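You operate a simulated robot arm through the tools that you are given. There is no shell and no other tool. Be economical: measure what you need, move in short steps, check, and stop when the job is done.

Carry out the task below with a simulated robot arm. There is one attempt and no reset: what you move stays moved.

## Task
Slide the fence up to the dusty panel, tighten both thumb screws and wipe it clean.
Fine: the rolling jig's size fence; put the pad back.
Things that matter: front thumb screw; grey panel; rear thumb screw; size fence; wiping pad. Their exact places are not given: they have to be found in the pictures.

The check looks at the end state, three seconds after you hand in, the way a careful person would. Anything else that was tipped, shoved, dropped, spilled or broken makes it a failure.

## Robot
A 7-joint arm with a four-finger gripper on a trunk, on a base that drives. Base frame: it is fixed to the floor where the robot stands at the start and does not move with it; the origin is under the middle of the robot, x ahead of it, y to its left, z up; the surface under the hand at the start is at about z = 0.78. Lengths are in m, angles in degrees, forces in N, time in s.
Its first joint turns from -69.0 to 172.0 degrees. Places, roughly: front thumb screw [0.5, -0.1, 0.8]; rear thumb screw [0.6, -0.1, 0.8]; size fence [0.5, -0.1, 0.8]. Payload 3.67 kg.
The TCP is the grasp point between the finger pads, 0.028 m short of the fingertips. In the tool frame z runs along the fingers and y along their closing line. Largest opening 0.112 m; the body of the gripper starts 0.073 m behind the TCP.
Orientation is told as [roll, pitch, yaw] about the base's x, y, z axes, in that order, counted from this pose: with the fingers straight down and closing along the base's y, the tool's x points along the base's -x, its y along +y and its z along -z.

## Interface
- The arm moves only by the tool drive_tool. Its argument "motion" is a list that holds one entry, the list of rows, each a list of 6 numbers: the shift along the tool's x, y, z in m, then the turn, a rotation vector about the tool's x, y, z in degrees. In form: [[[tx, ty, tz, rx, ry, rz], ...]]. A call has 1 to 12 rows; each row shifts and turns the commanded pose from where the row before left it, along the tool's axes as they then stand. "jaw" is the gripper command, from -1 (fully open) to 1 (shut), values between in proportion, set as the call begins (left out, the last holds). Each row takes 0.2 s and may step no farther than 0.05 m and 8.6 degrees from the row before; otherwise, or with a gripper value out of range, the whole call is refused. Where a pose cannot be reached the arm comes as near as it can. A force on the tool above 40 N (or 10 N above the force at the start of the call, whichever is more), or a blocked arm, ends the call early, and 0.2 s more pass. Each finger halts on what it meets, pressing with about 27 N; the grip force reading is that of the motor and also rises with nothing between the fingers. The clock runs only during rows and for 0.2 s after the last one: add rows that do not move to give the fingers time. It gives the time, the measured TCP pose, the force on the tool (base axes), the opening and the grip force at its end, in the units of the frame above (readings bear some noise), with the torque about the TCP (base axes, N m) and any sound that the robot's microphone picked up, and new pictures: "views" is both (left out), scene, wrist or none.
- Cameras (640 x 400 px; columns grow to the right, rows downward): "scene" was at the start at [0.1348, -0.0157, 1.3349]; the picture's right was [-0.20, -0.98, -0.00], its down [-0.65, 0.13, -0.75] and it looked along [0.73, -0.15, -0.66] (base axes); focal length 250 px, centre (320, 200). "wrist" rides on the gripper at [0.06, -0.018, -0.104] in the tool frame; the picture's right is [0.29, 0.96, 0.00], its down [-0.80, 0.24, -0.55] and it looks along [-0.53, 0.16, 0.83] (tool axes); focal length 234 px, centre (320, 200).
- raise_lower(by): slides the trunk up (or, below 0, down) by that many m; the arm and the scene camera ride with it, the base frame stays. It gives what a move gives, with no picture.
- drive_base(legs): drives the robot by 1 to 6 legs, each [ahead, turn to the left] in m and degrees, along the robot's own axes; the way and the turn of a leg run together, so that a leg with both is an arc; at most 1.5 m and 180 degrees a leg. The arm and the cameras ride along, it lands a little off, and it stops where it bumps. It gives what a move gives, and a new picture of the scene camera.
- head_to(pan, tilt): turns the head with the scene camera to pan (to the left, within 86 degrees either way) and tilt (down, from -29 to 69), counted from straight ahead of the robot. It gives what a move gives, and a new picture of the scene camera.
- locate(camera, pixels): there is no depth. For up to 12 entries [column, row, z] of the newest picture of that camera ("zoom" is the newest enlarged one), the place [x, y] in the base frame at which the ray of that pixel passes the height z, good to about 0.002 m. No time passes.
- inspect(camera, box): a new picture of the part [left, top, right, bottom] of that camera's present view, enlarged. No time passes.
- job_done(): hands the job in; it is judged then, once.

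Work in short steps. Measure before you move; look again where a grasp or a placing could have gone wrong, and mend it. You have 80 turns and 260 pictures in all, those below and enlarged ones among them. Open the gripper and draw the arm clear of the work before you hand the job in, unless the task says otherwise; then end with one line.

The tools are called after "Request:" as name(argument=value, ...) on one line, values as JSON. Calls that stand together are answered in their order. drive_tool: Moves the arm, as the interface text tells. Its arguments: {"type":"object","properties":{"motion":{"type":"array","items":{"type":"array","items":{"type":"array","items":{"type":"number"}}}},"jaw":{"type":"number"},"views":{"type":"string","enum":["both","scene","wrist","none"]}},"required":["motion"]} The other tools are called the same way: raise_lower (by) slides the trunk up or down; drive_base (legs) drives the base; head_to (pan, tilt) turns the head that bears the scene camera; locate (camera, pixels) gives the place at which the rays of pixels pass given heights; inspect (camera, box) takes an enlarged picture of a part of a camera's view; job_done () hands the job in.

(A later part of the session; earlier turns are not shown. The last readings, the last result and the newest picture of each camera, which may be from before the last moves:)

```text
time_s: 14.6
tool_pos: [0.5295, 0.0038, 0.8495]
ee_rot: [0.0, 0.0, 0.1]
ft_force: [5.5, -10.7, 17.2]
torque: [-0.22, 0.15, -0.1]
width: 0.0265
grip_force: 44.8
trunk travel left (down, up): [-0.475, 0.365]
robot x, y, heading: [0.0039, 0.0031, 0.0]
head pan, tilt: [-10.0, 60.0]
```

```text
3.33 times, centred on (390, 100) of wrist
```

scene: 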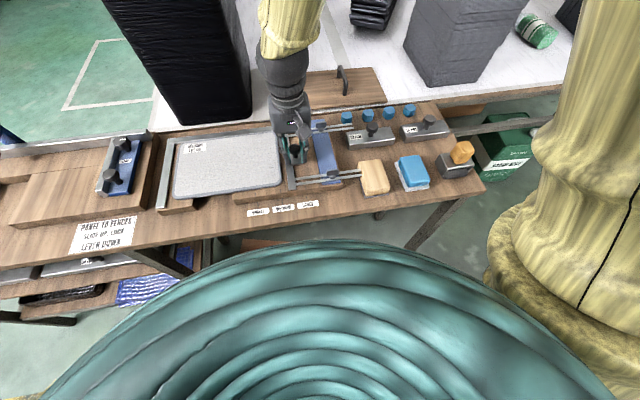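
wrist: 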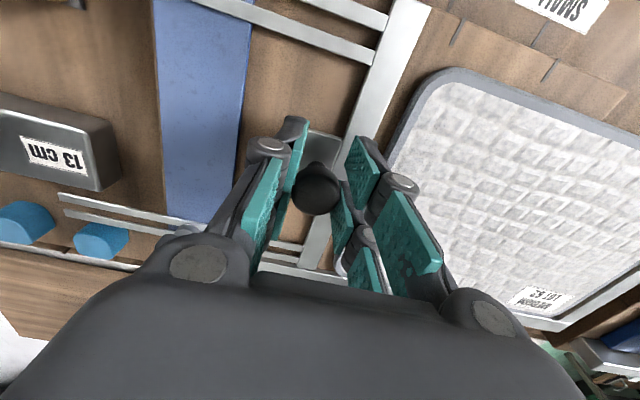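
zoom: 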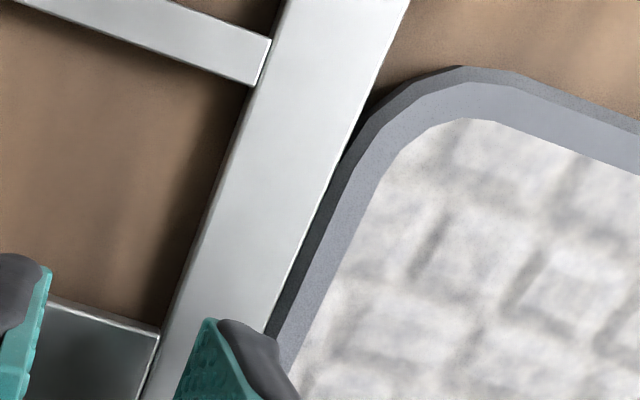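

Panel is firmly seated (−10.7 N in y) and the fence is against it. I release the knob and rise.

Request:
drive_tool(motion=[[[0, -0.001, 0, 0, 0, 0], [0, 0, 0, 0, 0, 0], [0, 0, 0, 0, 0, 0], [0, 0, -0.04, 0, 0, 0], [0, 0, -0.04, 0, 0, 0], [0, -0.05, 0, 0, 0, 0], [0, -0.04, 0, 0, 0, 0], [0, 0, 0, 0, 0, 0]]], jaw=-0.07, views="scene")

Request:
drive_tool(motion=[[[0, 0, 0, 0, 0, -8.2], [0, 0, 0, 0, 0, -8.2], [0, 0, 0, 0, 0, -8.2], [0, 0, 0, 0, 0, -8.2], [0, 0, 0, 0, 0, -8.2], [0, 0, 0, 0, 0, -8.2], [0, 0, 0, 0, 0, -8.2], [0, 0, 0, 0, 0, -8.2], [0, 0, 0, 0, 0, -8.2], [0, 0, 0, 0, 0, -8.2], [0, 0, 0, 0, 0, -8.0], [0, 0, 0, 0, 0, 0]]])

Request:
inspect(camera="scene", box=[240, 110, 380, 200])

```text
time_s: 16.4
tool_pos: [0.5314, -0.0896, 0.9316]
ee_rot: [0.0, 0.0, 0.2]
ft_force: [0.5, 0.4, -0.5]
torque: [-0.01, 0.0, 0.01]
width: 0.0599
grip_force: 0.0
trunk travel left (down, up): [-0.475, 0.365]
robot x, y, heading: [-0.0017, 0.001, 0.1]
head pan, tilt: [-10.0, 60.0]
```

scene: 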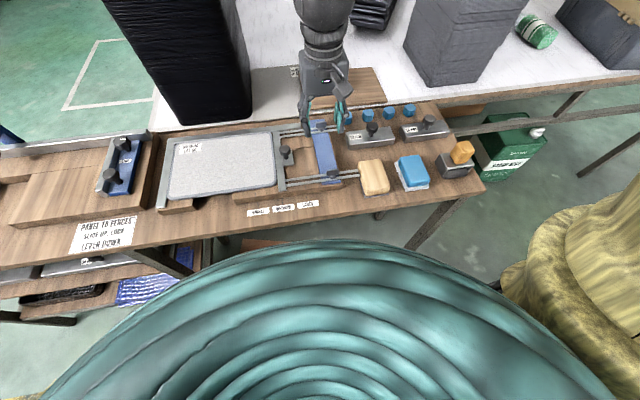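

```text
time_s: 19.0
tool_pos: [0.5292, -0.0868, 0.929]
ee_rot: [0.0, 0.0, 90.3]
ft_force: [-1.1, 0.2, 0.4]
torque: [-0.03, -0.01, 0.03]
width: 0.0598
grip_force: 0.1
trunk travel left (down, up): [-0.475, 0.365]
robot x, y, heading: [0.0003, 0.0009, 0.0]
head pan, tilt: [-10.0, 60.0]
```

scene: 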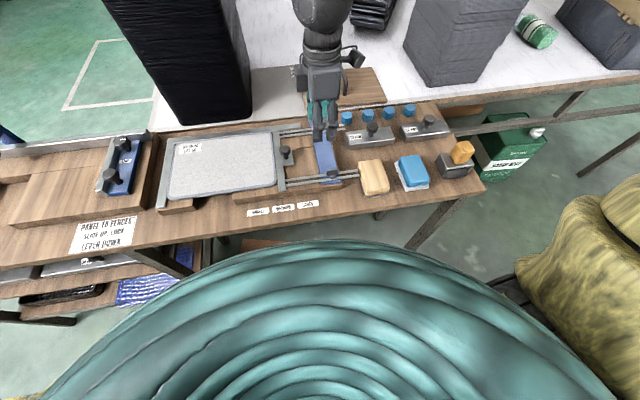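
wrist: 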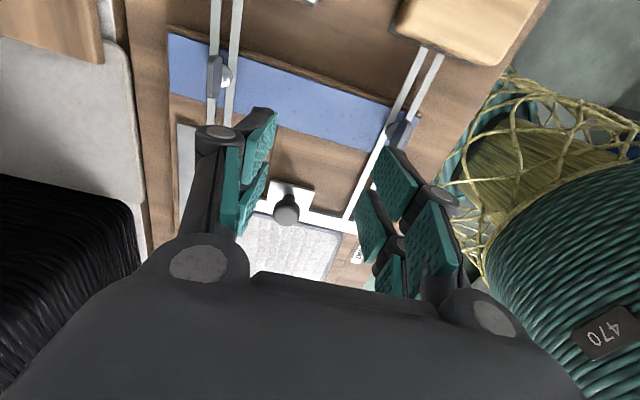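

```text
4.44 times, centred on (310, 155) of scene
```

zoom: 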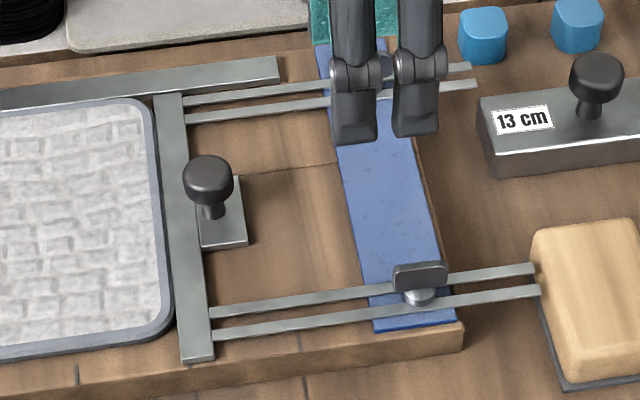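

Fence sits flush on the panel. Hand is at yaw 90 (tool x → −y, tool y → −x); I go above the front screw.

Request:
drive_tool(motion=[[[0.007, 0.035, 0, 0, 0, 0], [0.006, 0.035, 0, 0, 0, 0], [0, 0, 0.02, 0, 0, 0], [0, 0, 0, 0, 0, 0]]])

Request:
inspect(camera="wrist", box=[240, 100, 400, 260])

Request:
inspect(camera="scene", box=[290, 130, 370, 200])

```text
time_s: 20.0
tool_pos: [0.4604, -0.0997, 0.9108]
ee_rot: [0.0, -0.1, 90.1]
ft_force: [0.1, -0.6, 0.0]
torque: [0.01, 0.0, 0.01]
width: 0.0599
grip_force: 0.0
trunk travel left (down, up): [-0.475, 0.365]
robot x, y, heading: [0.0019, 0.0019, -0.2]
head pan, tilt: [-10.0, 60.0]
```

scene: 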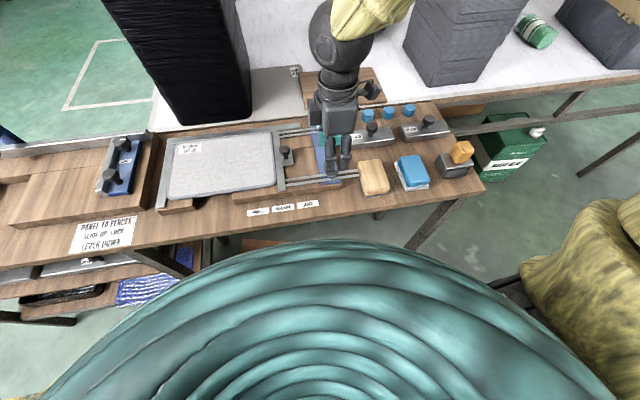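
wrist: 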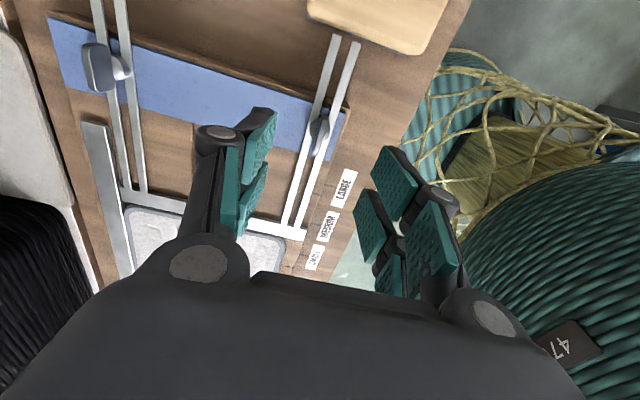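

```text
2.50 times, centred on (320, 180) of wrist
```

zoom: 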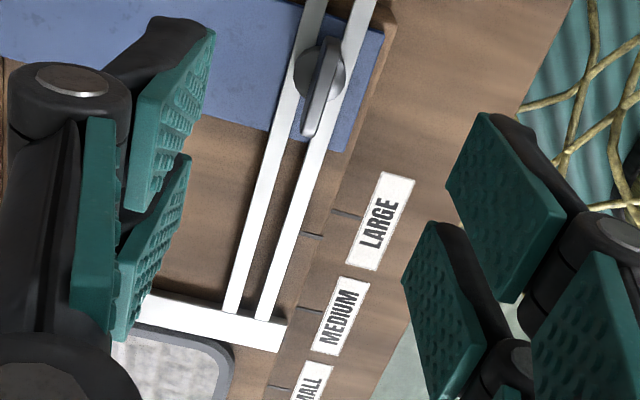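

```text
5.71 times, centred on (330, 165) of scene
```

zoom: 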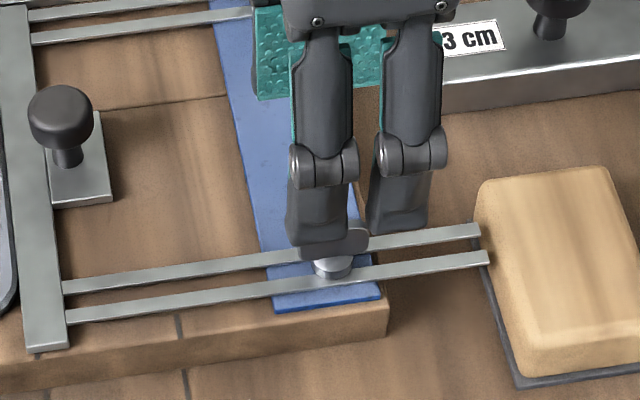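

I locate the wing (wrist ≈(321,135)) from this view.

Request:
locate(camera="wrist", pixels=[[321, 135, 0.825], [321, 135, 0.835], [321, 135, 0.845], [325, 117, 0.84], [316, 153, 0.84], [323, 130, 0.815]])

```text
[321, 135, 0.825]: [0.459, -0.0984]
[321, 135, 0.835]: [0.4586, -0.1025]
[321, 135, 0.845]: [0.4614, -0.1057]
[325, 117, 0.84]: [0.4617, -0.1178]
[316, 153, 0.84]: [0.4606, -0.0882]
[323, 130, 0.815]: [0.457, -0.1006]
```

Wing axis at (0.460,-0.101). Descend to z≈0.853 and look.

Request:
drive_tool(motion=[[[0.001, 0, 0.03, 0, 0, 0], [0, 0, 0.027, 0, 0, 0], [0, 0, 0, 0, 0, 0]]], views="wrist")

Request:
inspect(camera="scene", box=[290, 130, 370, 200])

Request:
inspect(camera="wrist", box=[240, 100, 400, 260])

```text
time_s: 20.8
tool_pos: [0.4601, -0.0998, 0.8531]
ee_rot: [0.0, -0.1, 90.0]
ft_force: [0.0, -0.1, 0.8]
torque: [0.03, -0.02, -0.01]
width: 0.0597
grip_force: 0.1
trunk travel left (down, up): [-0.475, 0.365]
robot x, y, heading: [0.001, 0.0022, -0.1]
head pan, tilt: [-10.0, 60.0]
```

wrist: 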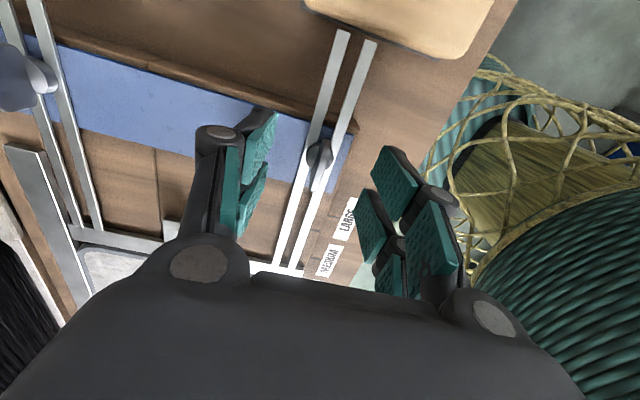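

```text
5.71 times, centred on (330, 165) of scene
```

zoom: 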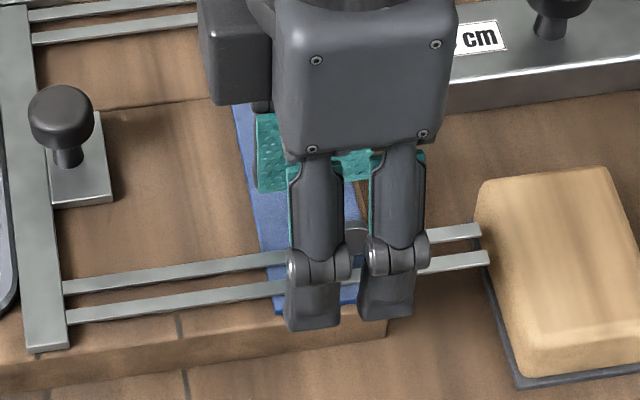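

```text
2.50 times, centred on (320, 180) of wrist
```

zoom: 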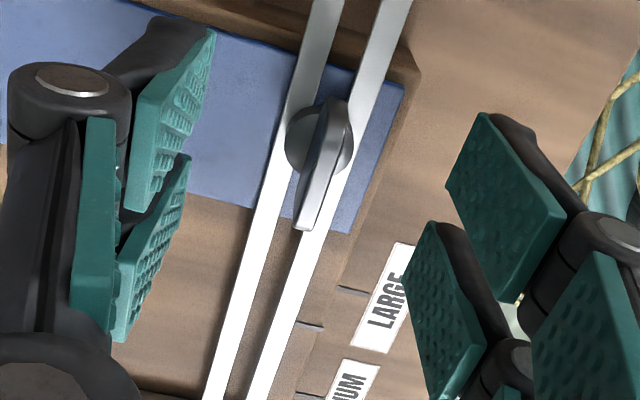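

The wing is between the fingers. Close on it.

Request:
drive_tool(motion=[[[0, 0, 0, 0, 0, 0], [0, 0, 0, 0, 0, 0], [0, 0, 0, 0, 0, 0]]], jaw=1, views="none")

Request:
inspect(camera="wrist", box=[240, 80, 400, 240])

```text
time_s: 21.6
tool_pos: [0.4603, -0.0995, 0.8525]
ee_rot: [-0.1, 0.0, 90.2]
ft_force: [5.2, -2.1, 1.7]
torque: [0.53, -0.11, -0.21]
width: 0.0057
grip_force: 42.3
trunk travel left (down, up): [-0.475, 0.365]
robot x, y, heading: [0.0008, 0.0005, -0.1]
head pan, tilt: [-10.0, 60.0]
```

```text
2.50 times, centred on (320, 160) of wrist
```

zoom: 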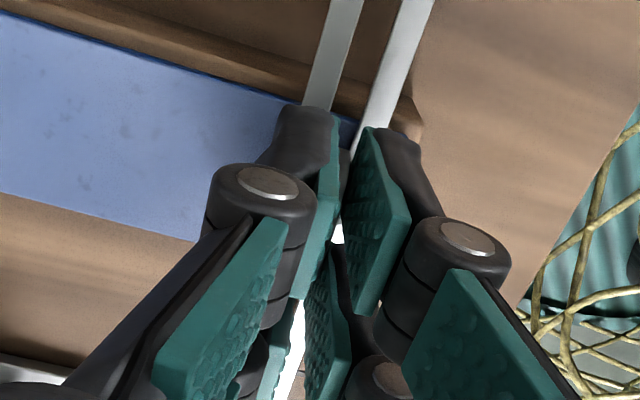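

Gripped (0.0057). Turn clockwise from above (+z tool) by 24°, watching torque.

Request:
drive_tool(motion=[[[0, 0, 0, 0, 0, 8], [0, 0, 0, 0, 0, 8], [0, 0, 0, 0, 0, 8], [0, 0, 0, 0, 0, 0]]], views="none")

Request:
inspect(camera="scene", box=[290, 130, 370, 200])

```text
time_s: 22.6
tool_pos: [0.461, -0.0995, 0.8529]
ee_rot: [0.0, 0.0, 66.0]
ft_force: [12.0, 9.7, -7.9]
torque: [1.05, -0.63, 0.02]
width: 0.006
grip_force: 42.4
trunk travel left (down, up): [-0.475, 0.365]
robot x, y, heading: [0.0021, 0.0007, 0.1]
head pan, tilt: [-10.0, 60.0]
```

```text
5.71 times, centred on (330, 165) of scene
```

zoom: 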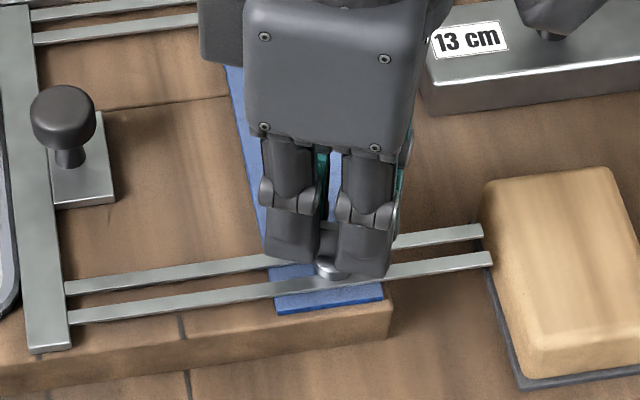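

Rotates freely; the shift of all objects is camera jitter. Continue clockwise.

Request:
drive_tool(motion=[[[0, 0, 0, 0, 0, 8], [0, 0, 0, 0, 0, 8], [0, 0, 0, 0, 0, 8], [0, 0, 0, 0, 0, 8], [0, 0, 0, 0, 0, 0]]], views="none")

Request:
inspect(camera="scene", box=[290, 130, 370, 200])

```text
time_s: 23.8
tool_pos: [0.4616, -0.1013, 0.8547]
ee_rot: [0.0, -0.1, 34.1]
ft_force: [32.1, 4.8, 11.0]
torque: [0.01, -0.7, 0.01]
width: 0.006
grip_force: 41.8
trunk travel left (down, up): [-0.475, 0.365]
robot x, y, heading: [-0.002, 0.0019, -0.1]
head pan, tilt: [-10.0, 60.0]
```

```text
5.71 times, centred on (330, 165) of scene
```

zoom: 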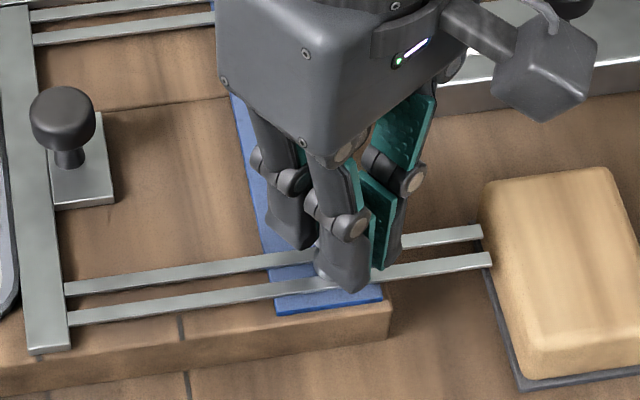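

Side load +32 N in x: I ease 2 mm towards +x, then continue the turn in smaller batches.

Request:
drive_tool(motion=[[[-0.0017, -0.0011, 0, 0, 0, 0], [0, 0, 0, 0, 0, 8], [0, 0, 0, 0, 0, 0]]], views="none")

```text
time_s: 24.6
tool_pos: [0.4616, -0.1024, 0.8531]
ee_rot: [0.0, 0.0, 26.0]
ft_force: [13.6, -0.3, 28.4]
torque: [-0.17, 0.1, 0.0]
width: 0.0061
grip_force: 42.7
trunk travel left (down, up): [-0.475, 0.365]
robot x, y, heading: [-0.0044, -0.0014, -0.1]
head pan, tilt: [-10.0, 60.0]
```

Vertical 28 N; I ease up 1 mm and keep turning.

Request:
drive_tool(motion=[[[0, 0, -0.001, 0, 0, 8], [0, 0, 0, 0, 0, 8], [0, 0, 0, 0, 0, 0]]], views="none")

Request:
inspect(camera="scene", box=[290, 130, 370, 200])

```text
time_s: 25.4
tool_pos: [0.4625, -0.101, 0.8516]
ee_rot: [0.0, 0.1, 10.1]
ft_force: [11.3, -5.7, -7.5]
torque: [0.07, -1.42, 0.02]
width: 0.0063
grip_force: 41.8
trunk travel left (down, up): [-0.475, 0.365]
robot x, y, heading: [-0.0011, -0.0031, 0.1]
head pan, tilt: [-10.0, 60.0]
```

```text
5.71 times, centred on (330, 165) of scene
```

zoom: 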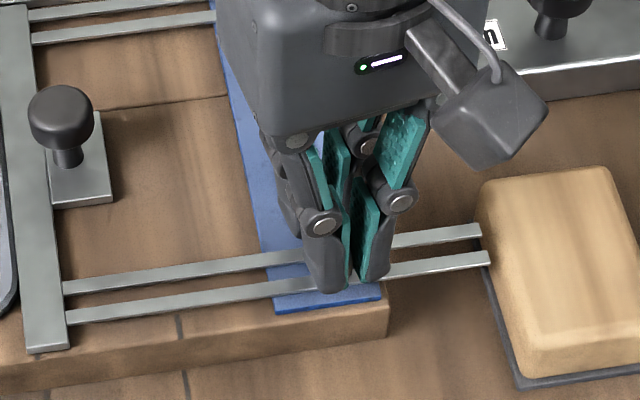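

80° turned, no torque rise. Continue.

Request:
drive_tool(motion=[[[0, 0, 0, 0, 0, 8], [0, 0, 0, 0, 0, 8], [0, 0, 0, 0, 0, 0]]], views="none")

Request:
drive_tool(motion=[[[0, 0, 0, 0, 0, 8], [0, 0, 0, 0, 0, 8], [0, 0, 0, 0, 0, 0]]], views="none")

Request:
inspect(camera="scene", box=[290, 130, 370, 200])

```text
time_s: 26.2
tool_pos: [0.4619, -0.1024, 0.8538]
ee_rot: [0.0, 0.2, -5.9]
ft_force: [2.4, -14.6, -3.8]
torque: [-0.29, 0.94, 1.37]
width: 0.0073
grip_force: 44.3
trunk travel left (down, up): [-0.475, 0.365]
robot x, y, heading: [-0.0005, -0.0028, -0.2]
head pan, tilt: [-10.0, 60.0]
```

```text
time_s: 27.0
tool_pos: [0.4635, -0.1018, 0.8538]
ee_rot: [0.2, 0.0, -21.9]
ft_force: [-1.9, -18.6, -5.0]
torque: [-0.67, -0.55, 1.34]
width: 0.0149
grip_force: 44.8
trunk travel left (down, up): [-0.475, 0.365]
robot x, y, heading: [-0.0018, 0.0003, 0.0]
head pan, tilt: [-10.0, 60.0]
```

```text
5.71 times, centred on (330, 165) of scene
```

zoom: 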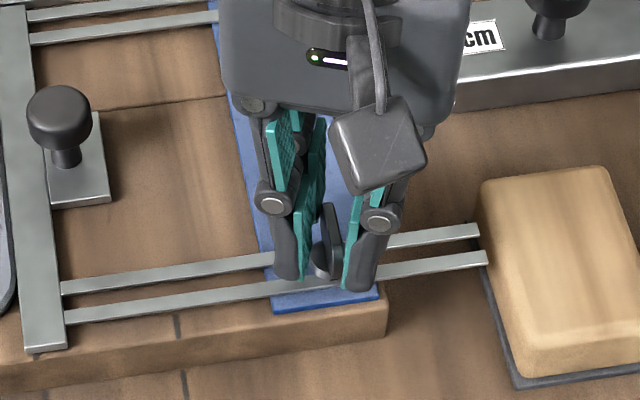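

The wing stopped at about 90° with 1.37 N·m – tight. I open, rise and turn the hand back to yaw 90.

Request:
drive_tool(motion=[[[0, 0, 0, 0, 0, 0], [0, 0, 0, 0, 0, 0], [0, 0, -0.03, 0, 0, 0], [0, 0, -0.03, 0, 0, 0], [0, 0, 0, 0, 0, -8], [0, 0, 0, 0, 0, -8], [0, 0, 0, 0, 0, -8], [0, 0, 0, 0, 0, -8], [0, 0, 0, 0, 0, -8], [0, 0, 0, 0, 0, -8], [0, 0, 0, 0, 0, -8], [0, 0, 0, 0, 0, -8]]], jaw=-0.07, views="none")

Request:
drive_tool(motion=[[[0, 0, 0, 0, 0, -8], [0, 0, 0, 0, 0, -8], [0, 0, 0, 0, 0, -8], [0, 0, 0, 0, 0, -8], [0, 0, 0, 0, 0, -8], [0, 0, 0, 0, 0, -8], [0, -0.05, 0, 0, 0, 0], [0, -0.05, 0, 0, 0, 0], [0, -0.049, 0, 0, 0, 0], [0, 0, 0, 0, 0, 0]]])

Request:
inspect(camera="wrist", box=[240, 100, 400, 260])

Request:
inspect(camera="scene", box=[260, 100, 360, 200])

```text
time_s: 29.6
tool_pos: [0.4624, -0.1017, 0.9137]
ee_rot: [0.0, 0.0, 42.4]
ft_force: [-0.3, 0.4, -0.6]
torque: [0.01, 0.02, 0.03]
width: 0.06
grip_force: 0.0
trunk travel left (down, up): [-0.475, 0.365]
robot x, y, heading: [0.0013, 0.0005, -0.0]
head pan, tilt: [-10.0, 60.0]
```

```text
time_s: 31.8
tool_pos: [0.6147, -0.1029, 0.9129]
ee_rot: [0.0, 0.1, 90.2]
ft_force: [0.3, -1.0, 0.4]
torque: [0.0, -0.01, -0.02]
width: 0.0598
grip_force: 0.1
trunk travel left (down, up): [-0.475, 0.365]
robot x, y, heading: [-0.0008, 0.0007, 0.0]
head pan, tilt: [-10.0, 60.0]
```

scene: 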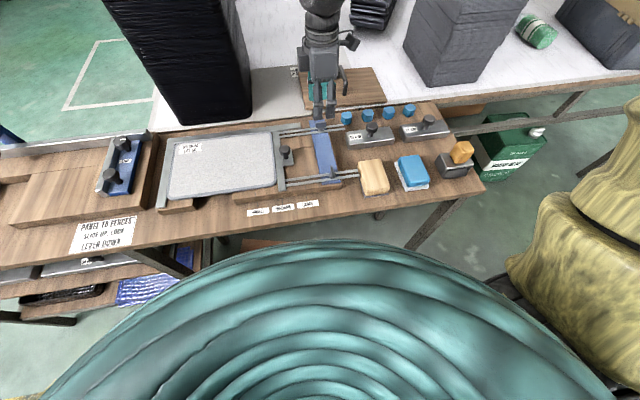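
wrist: 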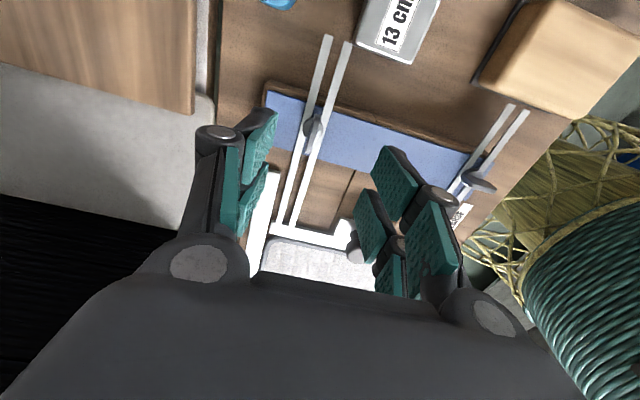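

```text
2.50 times, centred on (320, 180) of wrist
```

zoom: 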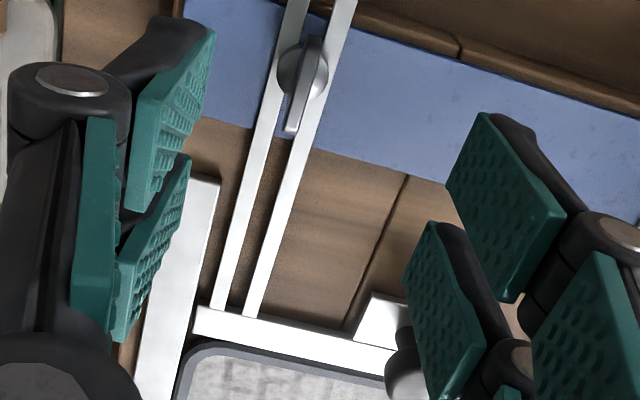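

```text
4.00 times, centred on (310, 150) of scene
```

zoom: 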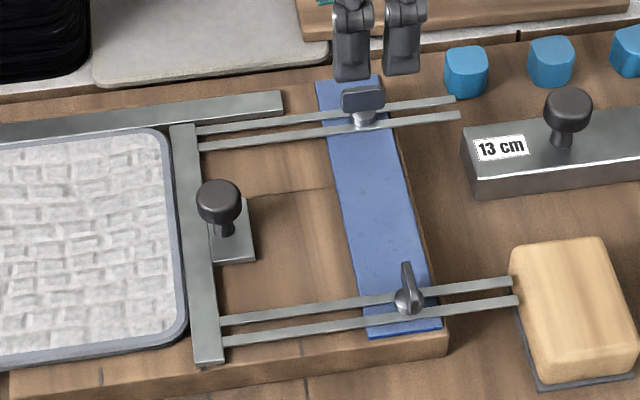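

Front wing is now crosswise (tight). Rear wing at wrist (313,135); locate it.

Request:
locate(camera="wrist", pixels=[[313, 135, 0.825], [313, 135, 0.835], [313, 135, 0.845], [316, 118, 0.84], [309, 153, 0.84]])

```text
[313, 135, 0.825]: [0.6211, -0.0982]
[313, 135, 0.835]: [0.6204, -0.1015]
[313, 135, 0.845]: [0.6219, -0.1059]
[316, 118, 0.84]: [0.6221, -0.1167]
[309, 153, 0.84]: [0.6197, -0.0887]
```

Rear wing at (0.621,-0.102). Shift +6 mm in x, descend, close.

Request:
drive_tool(motion=[[[-0.001, -0.0065, 0.02, 0, 0, 0], [0, 0, 0.02, 0, 0, 0], [0, 0, 0.019, 0, 0, 0], [0, 0, 0, 0, 0, 0]]], views="none")

Request:
inspect(camera="wrist", box=[240, 100, 400, 260])

Request:
drive_tool(motion=[[[0, 0, 0, 0, 0, 0], [0, 0, 0, 0, 0, 0], [0, 0, 0, 0, 0, 0]]], jaw=1, views="none")

Request:
inspect(camera="wrist", box=[240, 80, 400, 240])

```text
time_s: 32.8
tool_pos: [0.6193, -0.0999, 0.8547]
ee_rot: [0.0, 0.0, 90.3]
ft_force: [0.7, -0.6, -0.1]
torque: [0.03, -0.01, -0.02]
width: 0.06
grip_force: 0.1
trunk travel left (down, up): [-0.475, 0.365]
robot x, y, heading: [0.0016, 0.0003, 0.0]
head pan, tilt: [-10.0, 60.0]
```

```text
2.50 times, centred on (320, 180) of wrist
```

zoom: 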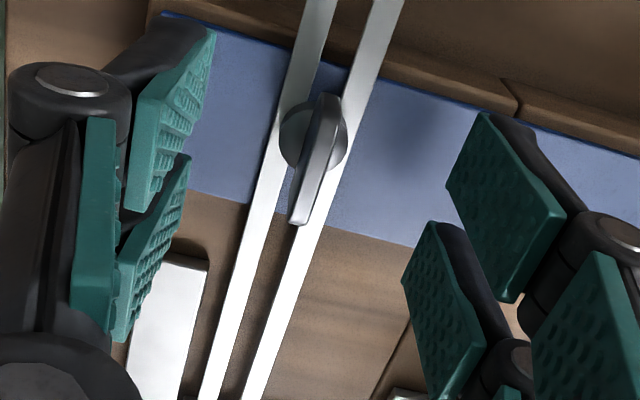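

```text
time_s: 33.6
tool_pos: [0.6201, -0.1006, 0.856]
ee_rot: [-0.2, -0.2, 90.2]
ft_force: [19.5, -0.7, 4.2]
torque: [-0.19, -0.5, -0.14]
width: 0.0057
grip_force: 42.1
trunk travel left (down, up): [-0.475, 0.365]
robot x, y, heading: [0.0002, -0.0007, 0.2]
head pan, tilt: [-10.0, 60.0]
```

```text
2.50 times, centred on (320, 160) of wrist
```

zoom: 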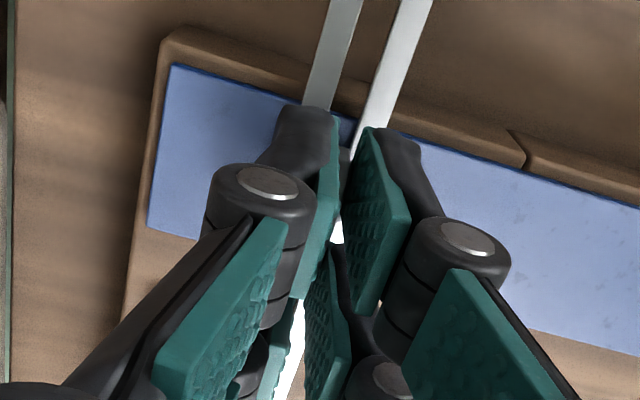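

Gripped; force +19 N in x, so I ease +1 mm in x and −1 mm... then turn clockwise in steps.

Request:
drive_tool(motion=[[[0, -0.001, 0, 0, 0, 0], [0, 0, 0, 0, 0, 8], [0, 0, 0, 0, 0, 8], [0, 0, 0, 0, 0, 8], [0, 0, 0, 0, 0, 0]]], views="none")

Request:
drive_tool(motion=[[[0, 0, 0, 0, 0, 8], [0, 0, 0, 0, 0, 8], [0, 0, 0, 0, 0, 0]]], views="none")

```text
time_s: 34.8
tool_pos: [0.6226, -0.1008, 0.8554]
ee_rot: [-0.1, -0.1, 66.1]
ft_force: [34.4, -8.2, 8.5]
torque: [-0.55, -0.63, 0.09]
width: 0.0061
grip_force: 42.5
trunk travel left (down, up): [-0.475, 0.365]
robot x, y, heading: [0.0003, -0.0025, -0.2]
head pan, tilt: [-10.0, 60.0]
```

```text
time_s: 35.5
tool_pos: [0.623, -0.1012, 0.8543]
ee_rot: [-0.1, -0.1, 50.2]
ft_force: [10.6, -3.6, -6.3]
torque: [-0.56, 0.13, 0.05]
width: 0.0059
grip_force: 41.8
trunk travel left (down, up): [-0.475, 0.365]
robot x, y, heading: [0.0012, 0.0013, -0.0]
head pan, tilt: [-10.0, 60.0]
stopped in row 3: the force on the tool passed its limit at 46 N (the readings are from after the stop); the commanded pose is now the measured one
```

Commanded pose was reset to measured, load dropped to 10 N. Continue turning in pairs.

Request:
drive_tool(motion=[[[0, 0, 0, 0, 0, 7], [0, 0, 0, 0, 0, 7], [0, 0, 0, 0, 0, 0]]], views="none")

Request:
drive_tool(motion=[[[0, 0, 0, 0, 0, 7], [0, 0, 0, 0, 0, 7], [0, 0, 0, 0, 0, 0]]], views="none")

```text
time_s: 36.3
tool_pos: [0.6214, -0.1011, 0.8544]
ee_rot: [0.1, -0.1, 36.2]
ft_force: [12.9, -12.5, -15.4]
torque: [0.31, -1.12, 0.02]
width: 0.006
grip_force: 42.7
trunk travel left (down, up): [-0.475, 0.365]
robot x, y, heading: [-0.0003, -0.003, -0.3]
head pan, tilt: [-10.0, 60.0]
```

```text
time_s: 37.1
tool_pos: [0.6217, -0.1003, 0.855]
ee_rot: [0.1, 0.0, 22.2]
ft_force: [18.4, -16.0, -21.8]
torque: [-0.15, -0.97, 0.02]
width: 0.006
grip_force: 42.7
trunk travel left (down, up): [-0.475, 0.365]
robot x, y, heading: [0.0033, 0.0039, -0.2]
head pan, tilt: [-10.0, 60.0]
```

Ease 1 mm in the direction of the load, then go on to the stop.

Request:
drive_tool(motion=[[[-0.0006, -0.0013, 0.001, 0, 0, 0], [0, 0, 0, 0, 0, 7], [0, 0, 0, 0, 0, 7], [0, 0, 0, 0, 0, 0]]], views="none")

Request:
drive_tool(motion=[[[0, 0, 0, 0, 0, 7], [0, 0, 0, 0, 0, 7], [0, 0, 0, 0, 0, 0]]], views="none")

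Request:
inspect(camera="scene", box=[260, 100, 360, 200])

```text
time_s: 38.1
tool_pos: [0.6218, -0.1024, 0.8554]
ee_rot: [0.0, -0.1, 8.2]
ft_force: [10.3, -6.2, -6.2]
torque: [-0.31, 0.88, -0.01]
width: 0.006
grip_force: 41.7
trunk travel left (down, up): [-0.475, 0.365]
robot x, y, heading: [-0.0008, 0.0006, 0.2]
head pan, tilt: [-10.0, 60.0]
```

```text
time_s: 38.9
tool_pos: [0.6222, -0.1028, 0.8553]
ee_rot: [0.1, -0.2, -5.9]
ft_force: [9.7, -9.6, 3.0]
torque: [-0.2, -0.17, 1.34]
width: 0.0075
grip_force: 44.0
trunk travel left (down, up): [-0.475, 0.365]
robot x, y, heading: [0.0037, 0.0021, 0.0]
head pan, tilt: [-10.0, 60.0]
```

```text
4.00 times, centred on (310, 150) of scene
```

zoom: 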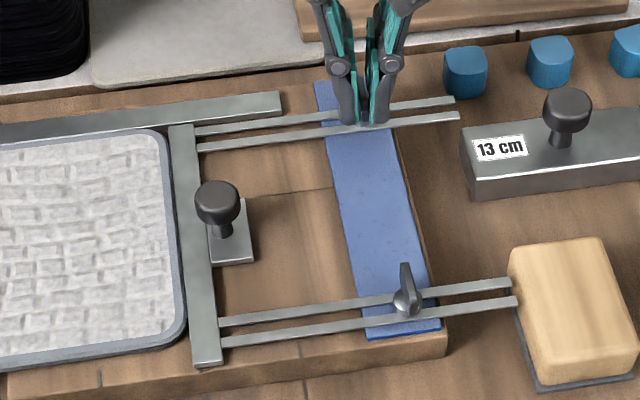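

Rear screw is tight too (1.34 N·m). Small extra turn, then release, rise, square the hand and go towards the blue pad.

Request:
drive_tool(motion=[[[0, 0, 0, 0, 0, 6], [0, 0, 0, 0, 0, 0]]], views="none")

Request:
drive_tool(motion=[[[0, 0, 0, 0, 0, 0], [0, 0, 0, 0, 0, 0], [0, 0, -0.045, 0, 0, 0], [0, 0, -0.045, 0, 0, 0], [0, 0, -0.03, 0, 0, -6], [0, 0, 0, 0, 0, -6.2], [0, 0, 0, 0, 0, 0]]], jaw=-0.07, views="none")

Request:
drive_tool(motion=[[[0.034, -0.034, 0, 0, 0, 0], [0.034, -0.034, 0, 0, 0, 0], [0.034, -0.034, 0, 0, 0, 0], [0.034, -0.034, 0, 0, 0, 0], [0.034, -0.034, 0, 0, 0, 0], [0.034, -0.034, 0, 0, 0, 0], [0, 0, 0, 0, 0, 0]]], jaw=-1)

Request:
inspect(camera="scene", box=[260, 100, 360, 200])

Request:
inspect(camera="wrist", box=[220, 60, 420, 240])

```text
time_s: 39.5
tool_pos: [0.6216, -0.1028, 0.8556]
ee_rot: [0.1, -0.2, -12.0]
ft_force: [12.4, -10.1, -2.3]
torque: [-0.35, -1.06, 1.35]
width: 0.0103
grip_force: 45.1
trunk travel left (down, up): [-0.475, 0.365]
robot x, y, heading: [0.0005, 0.0031, -0.1]
head pan, tilt: [-10.0, 60.0]
```

```text
time_s: 41.1
tool_pos: [0.6185, -0.1027, 0.977]
ee_rot: [0.0, -0.2, 0.4]
ft_force: [-0.2, 0.2, 0.7]
torque: [-0.02, 0.01, 0.03]
width: 0.06
grip_force: 0.0
trunk travel left (down, up): [-0.475, 0.365]
robot x, y, heading: [0.0014, -0.0021, 0.2]
head pan, tilt: [-10.0, 60.0]
```

```text
time_s: 42.7
tool_pos: [0.4165, -0.306, 0.9834]
ee_rot: [-8.1, 0.0, 1.8]
ft_force: [-0.4, 0.3, 1.5]
torque: [0.04, -0.04, 0.02]
width: 0.1122
grip_force: 0.0
trunk travel left (down, up): [-0.475, 0.365]
robot x, y, heading: [-0.0022, 0.0017, -0.1]
head pan, tilt: [-10.0, 60.0]
```

scene: 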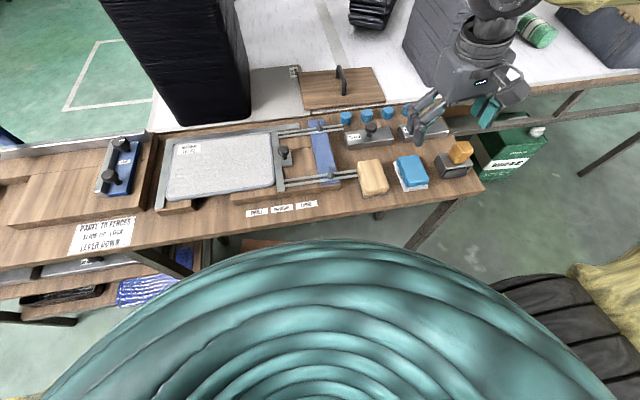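
wrist: 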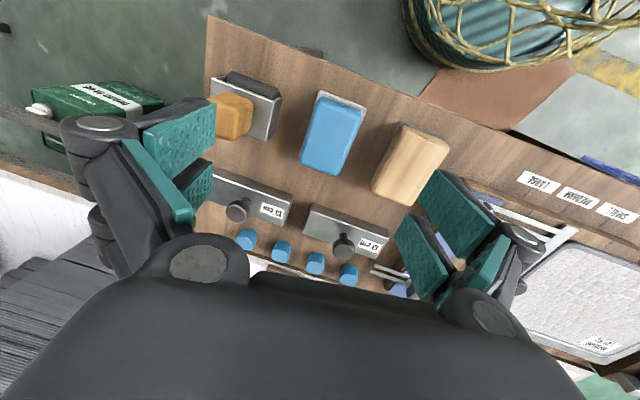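

```text
4.00 times, centred on (310, 150) of scene
```

zoom: 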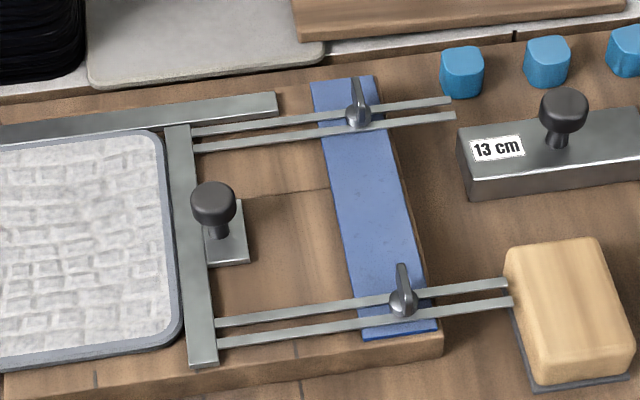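

```text
2.22 times, centred on (320, 150) of wrist
```

zoom: 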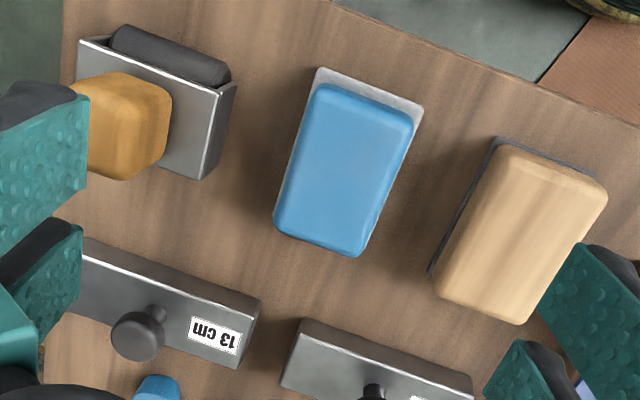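

Both wings are crosswise and the fence is flush. The hand shows roll −8° – perhaps lag or a limit; I wait one step and check, and locate the pad.

Request:
drive_tool(motion=[[[0, 0, 0, 0, 0, 0], [0, 0, 0, 0, 0, 0], [0, 0, 0, 0, 0, 0]]], views="wrist")

Request:
locate(camera="wrist", pixels=[[319, 92, 0.785], [366, 110, 0.785], [324, 99, 0.82], [362, 112, 0.82], [302, 160, 0.82], [335, 175, 0.82]])

Request:
inspect(camera="scene", box=[380, 140, 450, 200])

```text
time_s: 43.5
tool_pos: [0.4145, -0.2954, 0.974]
ee_rot: [-0.7, -0.2, 0.4]
ft_force: [-0.2, -0.6, 0.7]
torque: [0.09, -0.01, 0.01]
width: 0.1119
grip_force: 0.0
trunk travel left (down, up): [-0.475, 0.365]
robot x, y, heading: [-0.0003, -0.003, -0.1]
head pan, tilt: [-10.0, 60.0]
```

wrist: 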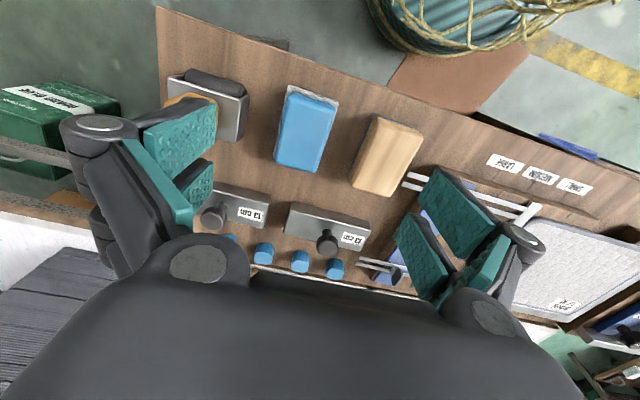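

```text
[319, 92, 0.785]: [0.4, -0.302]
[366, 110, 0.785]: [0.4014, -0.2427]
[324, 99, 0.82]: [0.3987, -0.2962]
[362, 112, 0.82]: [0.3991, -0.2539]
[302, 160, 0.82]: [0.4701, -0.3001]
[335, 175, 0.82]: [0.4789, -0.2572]
```

```text
6.67 times, centred on (415, 170) of scene
```

zoom: 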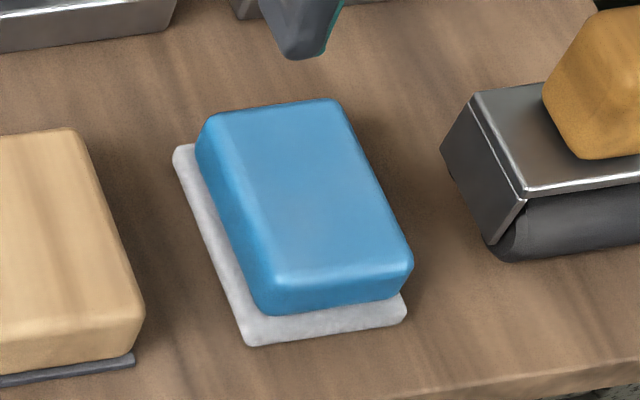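

It was lag; now level. I enlarge the wrist view of the blue pad to get its corners.

Request:
inspect(camera="wrist", box=[250, 70, 410, 190])

```text
3.33 times, centred on (330, 130) of wrist
```

zoom: 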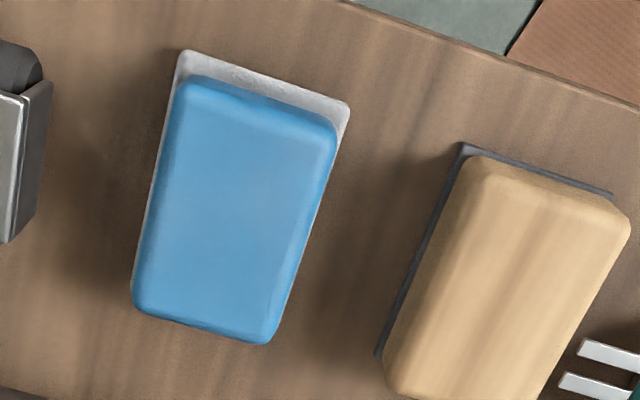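

Request:
locate(camera="zoom", pixels=[[178, 50, 0.785], [350, 104, 0.785], [185, 82, 0.815], [338, 128, 0.815], [130, 298, 0.815], [272, 345, 0.815], [235, 210, 0.82], [235, 210, 0.81]])

Request:
locate(camera="scene", pixels=[[393, 162.5, 0.785], [405, 191, 0.785], [428.5, 187, 0.785], [416, 155.5, 0.82], [399.5, 157.5, 0.82], [427, 180, 0.82], [407.5, 182.5, 0.82]])

```text
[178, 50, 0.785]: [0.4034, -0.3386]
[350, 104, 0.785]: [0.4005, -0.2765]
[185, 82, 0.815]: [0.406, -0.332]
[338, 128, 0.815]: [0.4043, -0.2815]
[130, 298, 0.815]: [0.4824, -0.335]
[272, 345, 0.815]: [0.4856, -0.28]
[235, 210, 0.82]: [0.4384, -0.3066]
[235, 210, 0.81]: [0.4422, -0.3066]
```

```text
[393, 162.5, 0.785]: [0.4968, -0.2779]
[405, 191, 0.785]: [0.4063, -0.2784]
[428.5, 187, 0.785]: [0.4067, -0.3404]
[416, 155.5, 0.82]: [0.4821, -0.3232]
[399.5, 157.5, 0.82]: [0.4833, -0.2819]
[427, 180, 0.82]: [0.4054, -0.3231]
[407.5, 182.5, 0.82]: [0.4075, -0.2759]
```

Pad base spans x 0.403–0.497, y −0.340…−0.278 (centre ≈(0.450,−0.308)), handle ≈0.05 wide. I move above it with 0.075 opening and descend partway.

Request:
drive_tool(motion=[[[-0.035, -0.011, 0, 0, 0, 0], [0, 0, 0.04, 0, 0, 0], [0, 0, 0.04, 0, 0, 0], [0, 0, 0.02, 0, 0, 0], [0, 0, 0, 0, 0, 0], [0, 0, 0, 0, 0, 0]]], jaw=-0.34)

Request:
inspect(camera="scene", box=[370, 110, 470, 200])

```text
time_s: 44.9
tool_pos: [0.4543, -0.3249, 0.8718]
ee_rot: [0.6, -0.2, 0.3]
ft_force: [-0.9, 0.5, -0.1]
torque: [-0.03, 0.01, 0.0]
width: 0.075
grip_force: 0.1
trunk travel left (down, up): [-0.475, 0.365]
robot x, y, heading: [0.0016, 0.0032, -0.0]
head pan, tilt: [-10.0, 60.0]
```

scene: 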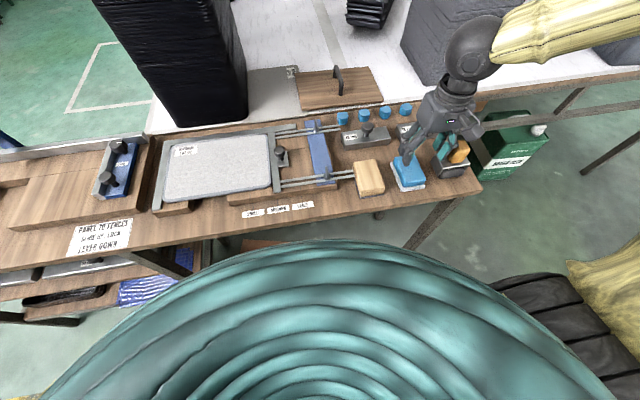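
wrist: 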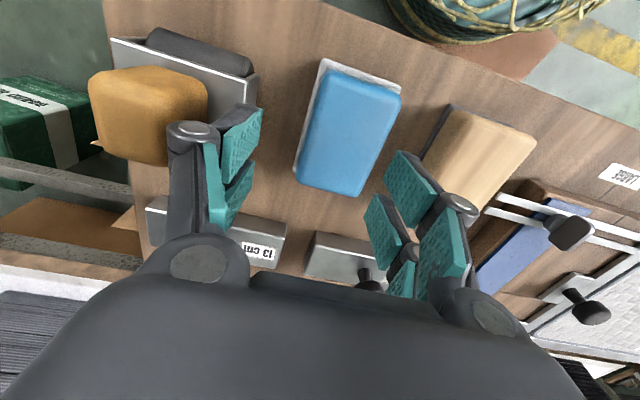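

```text
4.44 times, centred on (420, 155) of scene
```

zoom: 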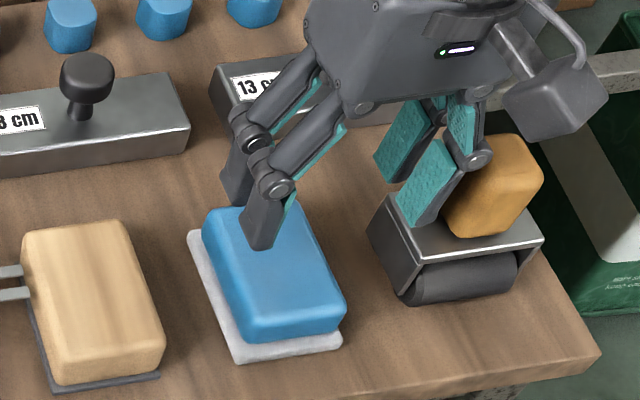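

TCP is 17 mm too far to −y. Correct and recheck with the wrist view.

Request:
drive_tool(motion=[[[0.004, 0.0175, 0, 0, 0, 0], [0, 0, 0, 0, 0, 0], [0, 0, 0, 0, 0, 0], [0, 0, 0, 0, 0, 0]]], views="wrist")

Request:
inspect(camera="wrist", box=[250, 40, 410, 200])

```text
time_s: 45.9
tool_pos: [0.4505, -0.3069, 0.873]
ee_rot: [0.5, -0.2, 0.3]
ft_force: [0.9, 0.1, 0.2]
torque: [-0.03, 0.02, 0.02]
width: 0.0749
grip_force: 0.1
trunk travel left (down, up): [-0.475, 0.365]
robot x, y, heading: [-0.0056, 0.0026, -0.2]
head pan, tilt: [-10.0, 60.0]
```

wrist: 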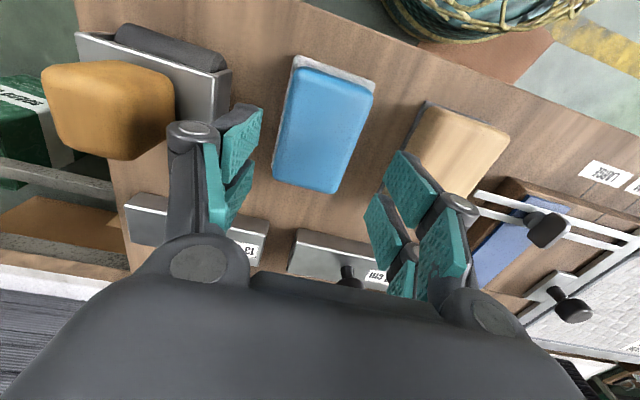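

```text
2.50 times, centred on (330, 120) of wrist
```

zoom: 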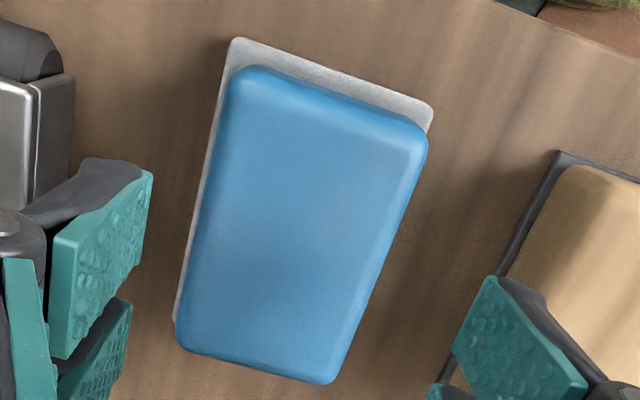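

Request:
locate(camera="zoom", pixels=[[238, 72, 0.815], [428, 140, 0.815], [178, 340, 0.815], [335, 382, 0.815], [232, 40, 0.785], [434, 108, 0.785]])

Request:
drive_tool(motion=[[[0, 0, 0.02, 0, 0, 0], [0, 0, 0.015, 0, 0, 0], [0, 0, 0.01, 0, 0, 0], [0, 0, 0, 0, 0, 0]]], views="wrist")

Request:
inspect(camera="scene", box=[370, 110, 470, 200])

```text
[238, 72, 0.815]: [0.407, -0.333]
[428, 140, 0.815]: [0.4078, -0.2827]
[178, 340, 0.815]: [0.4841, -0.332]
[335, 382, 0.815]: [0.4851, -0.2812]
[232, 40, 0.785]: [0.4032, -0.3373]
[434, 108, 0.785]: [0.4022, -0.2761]
```

```text
time_s: 46.9
tool_pos: [0.4497, -0.3021, 0.8304]
ee_rot: [0.2, -0.1, 0.2]
ft_force: [1.1, -2.9, 8.4]
torque: [-0.3, -0.03, 0.01]
width: 0.0821
grip_force: 3.9
trunk travel left (down, up): [-0.475, 0.365]
robot x, y, heading: [-0.0011, 0.0003, 0.0]
head pan, tilt: [-10.0, 60.0]
```

wrist: 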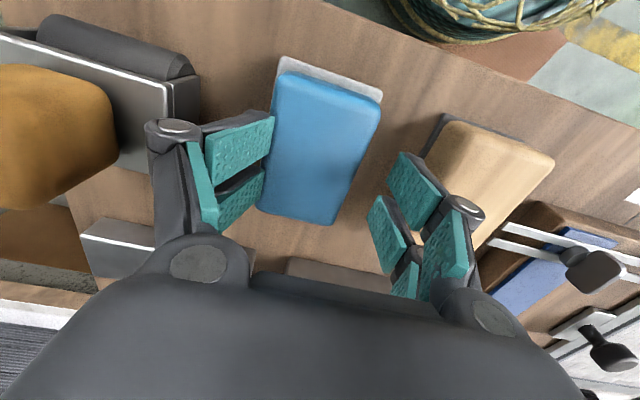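

```text
4.44 times, centred on (420, 155) of scene
```

zoom: 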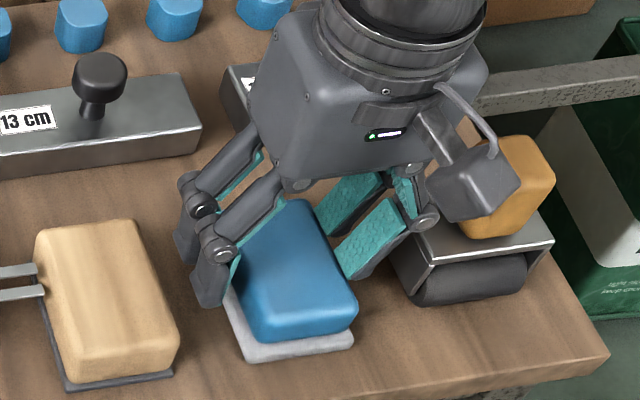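

The −y finger touched the pad edge (z force 8 N). I rise, open to 0.09, shift −y 5 mm and re-descend.

Request:
drive_tool(motion=[[[0, 0, -0.03, 0, 0, 0], [0, -0.004, 0, 0, 0, 0], [0, 0, 0, 0, 0, 0], [0, 0, 0, 0, 0, 0]]], jaw=-0.6, views="none")

Request:
inspect(camera="scene", box=[370, 110, 470, 200])

Request:
inspect(camera="wrist", box=[150, 40, 470, 290])

```text
time_s: 47.9
tool_pos: [0.4496, -0.3027, 0.8586]
ee_rot: [0.0, -0.2, 0.4]
ft_force: [-0.5, -0.1, -0.1]
torque: [0.0, -0.04, 0.01]
width: 0.0897
grip_force: 0.1
trunk travel left (down, up): [-0.475, 0.365]
robot x, y, heading: [-0.0019, 0.0014, -0.1]
head pan, tilt: [-10.0, 60.0]
```

```text
4.44 times, centred on (420, 155) of scene
```

zoom: 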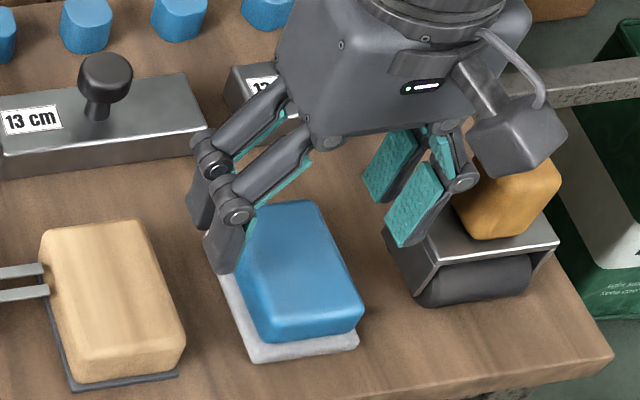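

```text
1.60 times, centred on (310, 165) of wrist
```

zoom: 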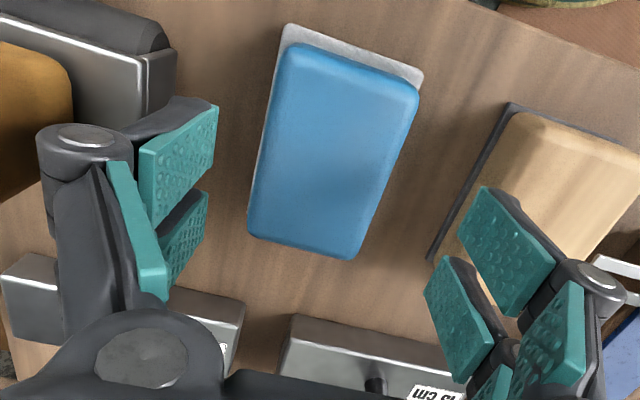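

Check whether the pad was shifted.

Request:
locate(camera="zoom", pixels=[[288, 46, 0.815], [418, 92, 0.815], [248, 230, 0.815], [356, 258, 0.815], [286, 24, 0.785], [424, 72, 0.785]])

```text
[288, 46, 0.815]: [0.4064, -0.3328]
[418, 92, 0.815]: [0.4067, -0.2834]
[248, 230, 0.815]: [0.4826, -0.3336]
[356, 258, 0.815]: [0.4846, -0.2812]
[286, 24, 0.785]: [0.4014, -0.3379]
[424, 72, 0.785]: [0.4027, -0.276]
```

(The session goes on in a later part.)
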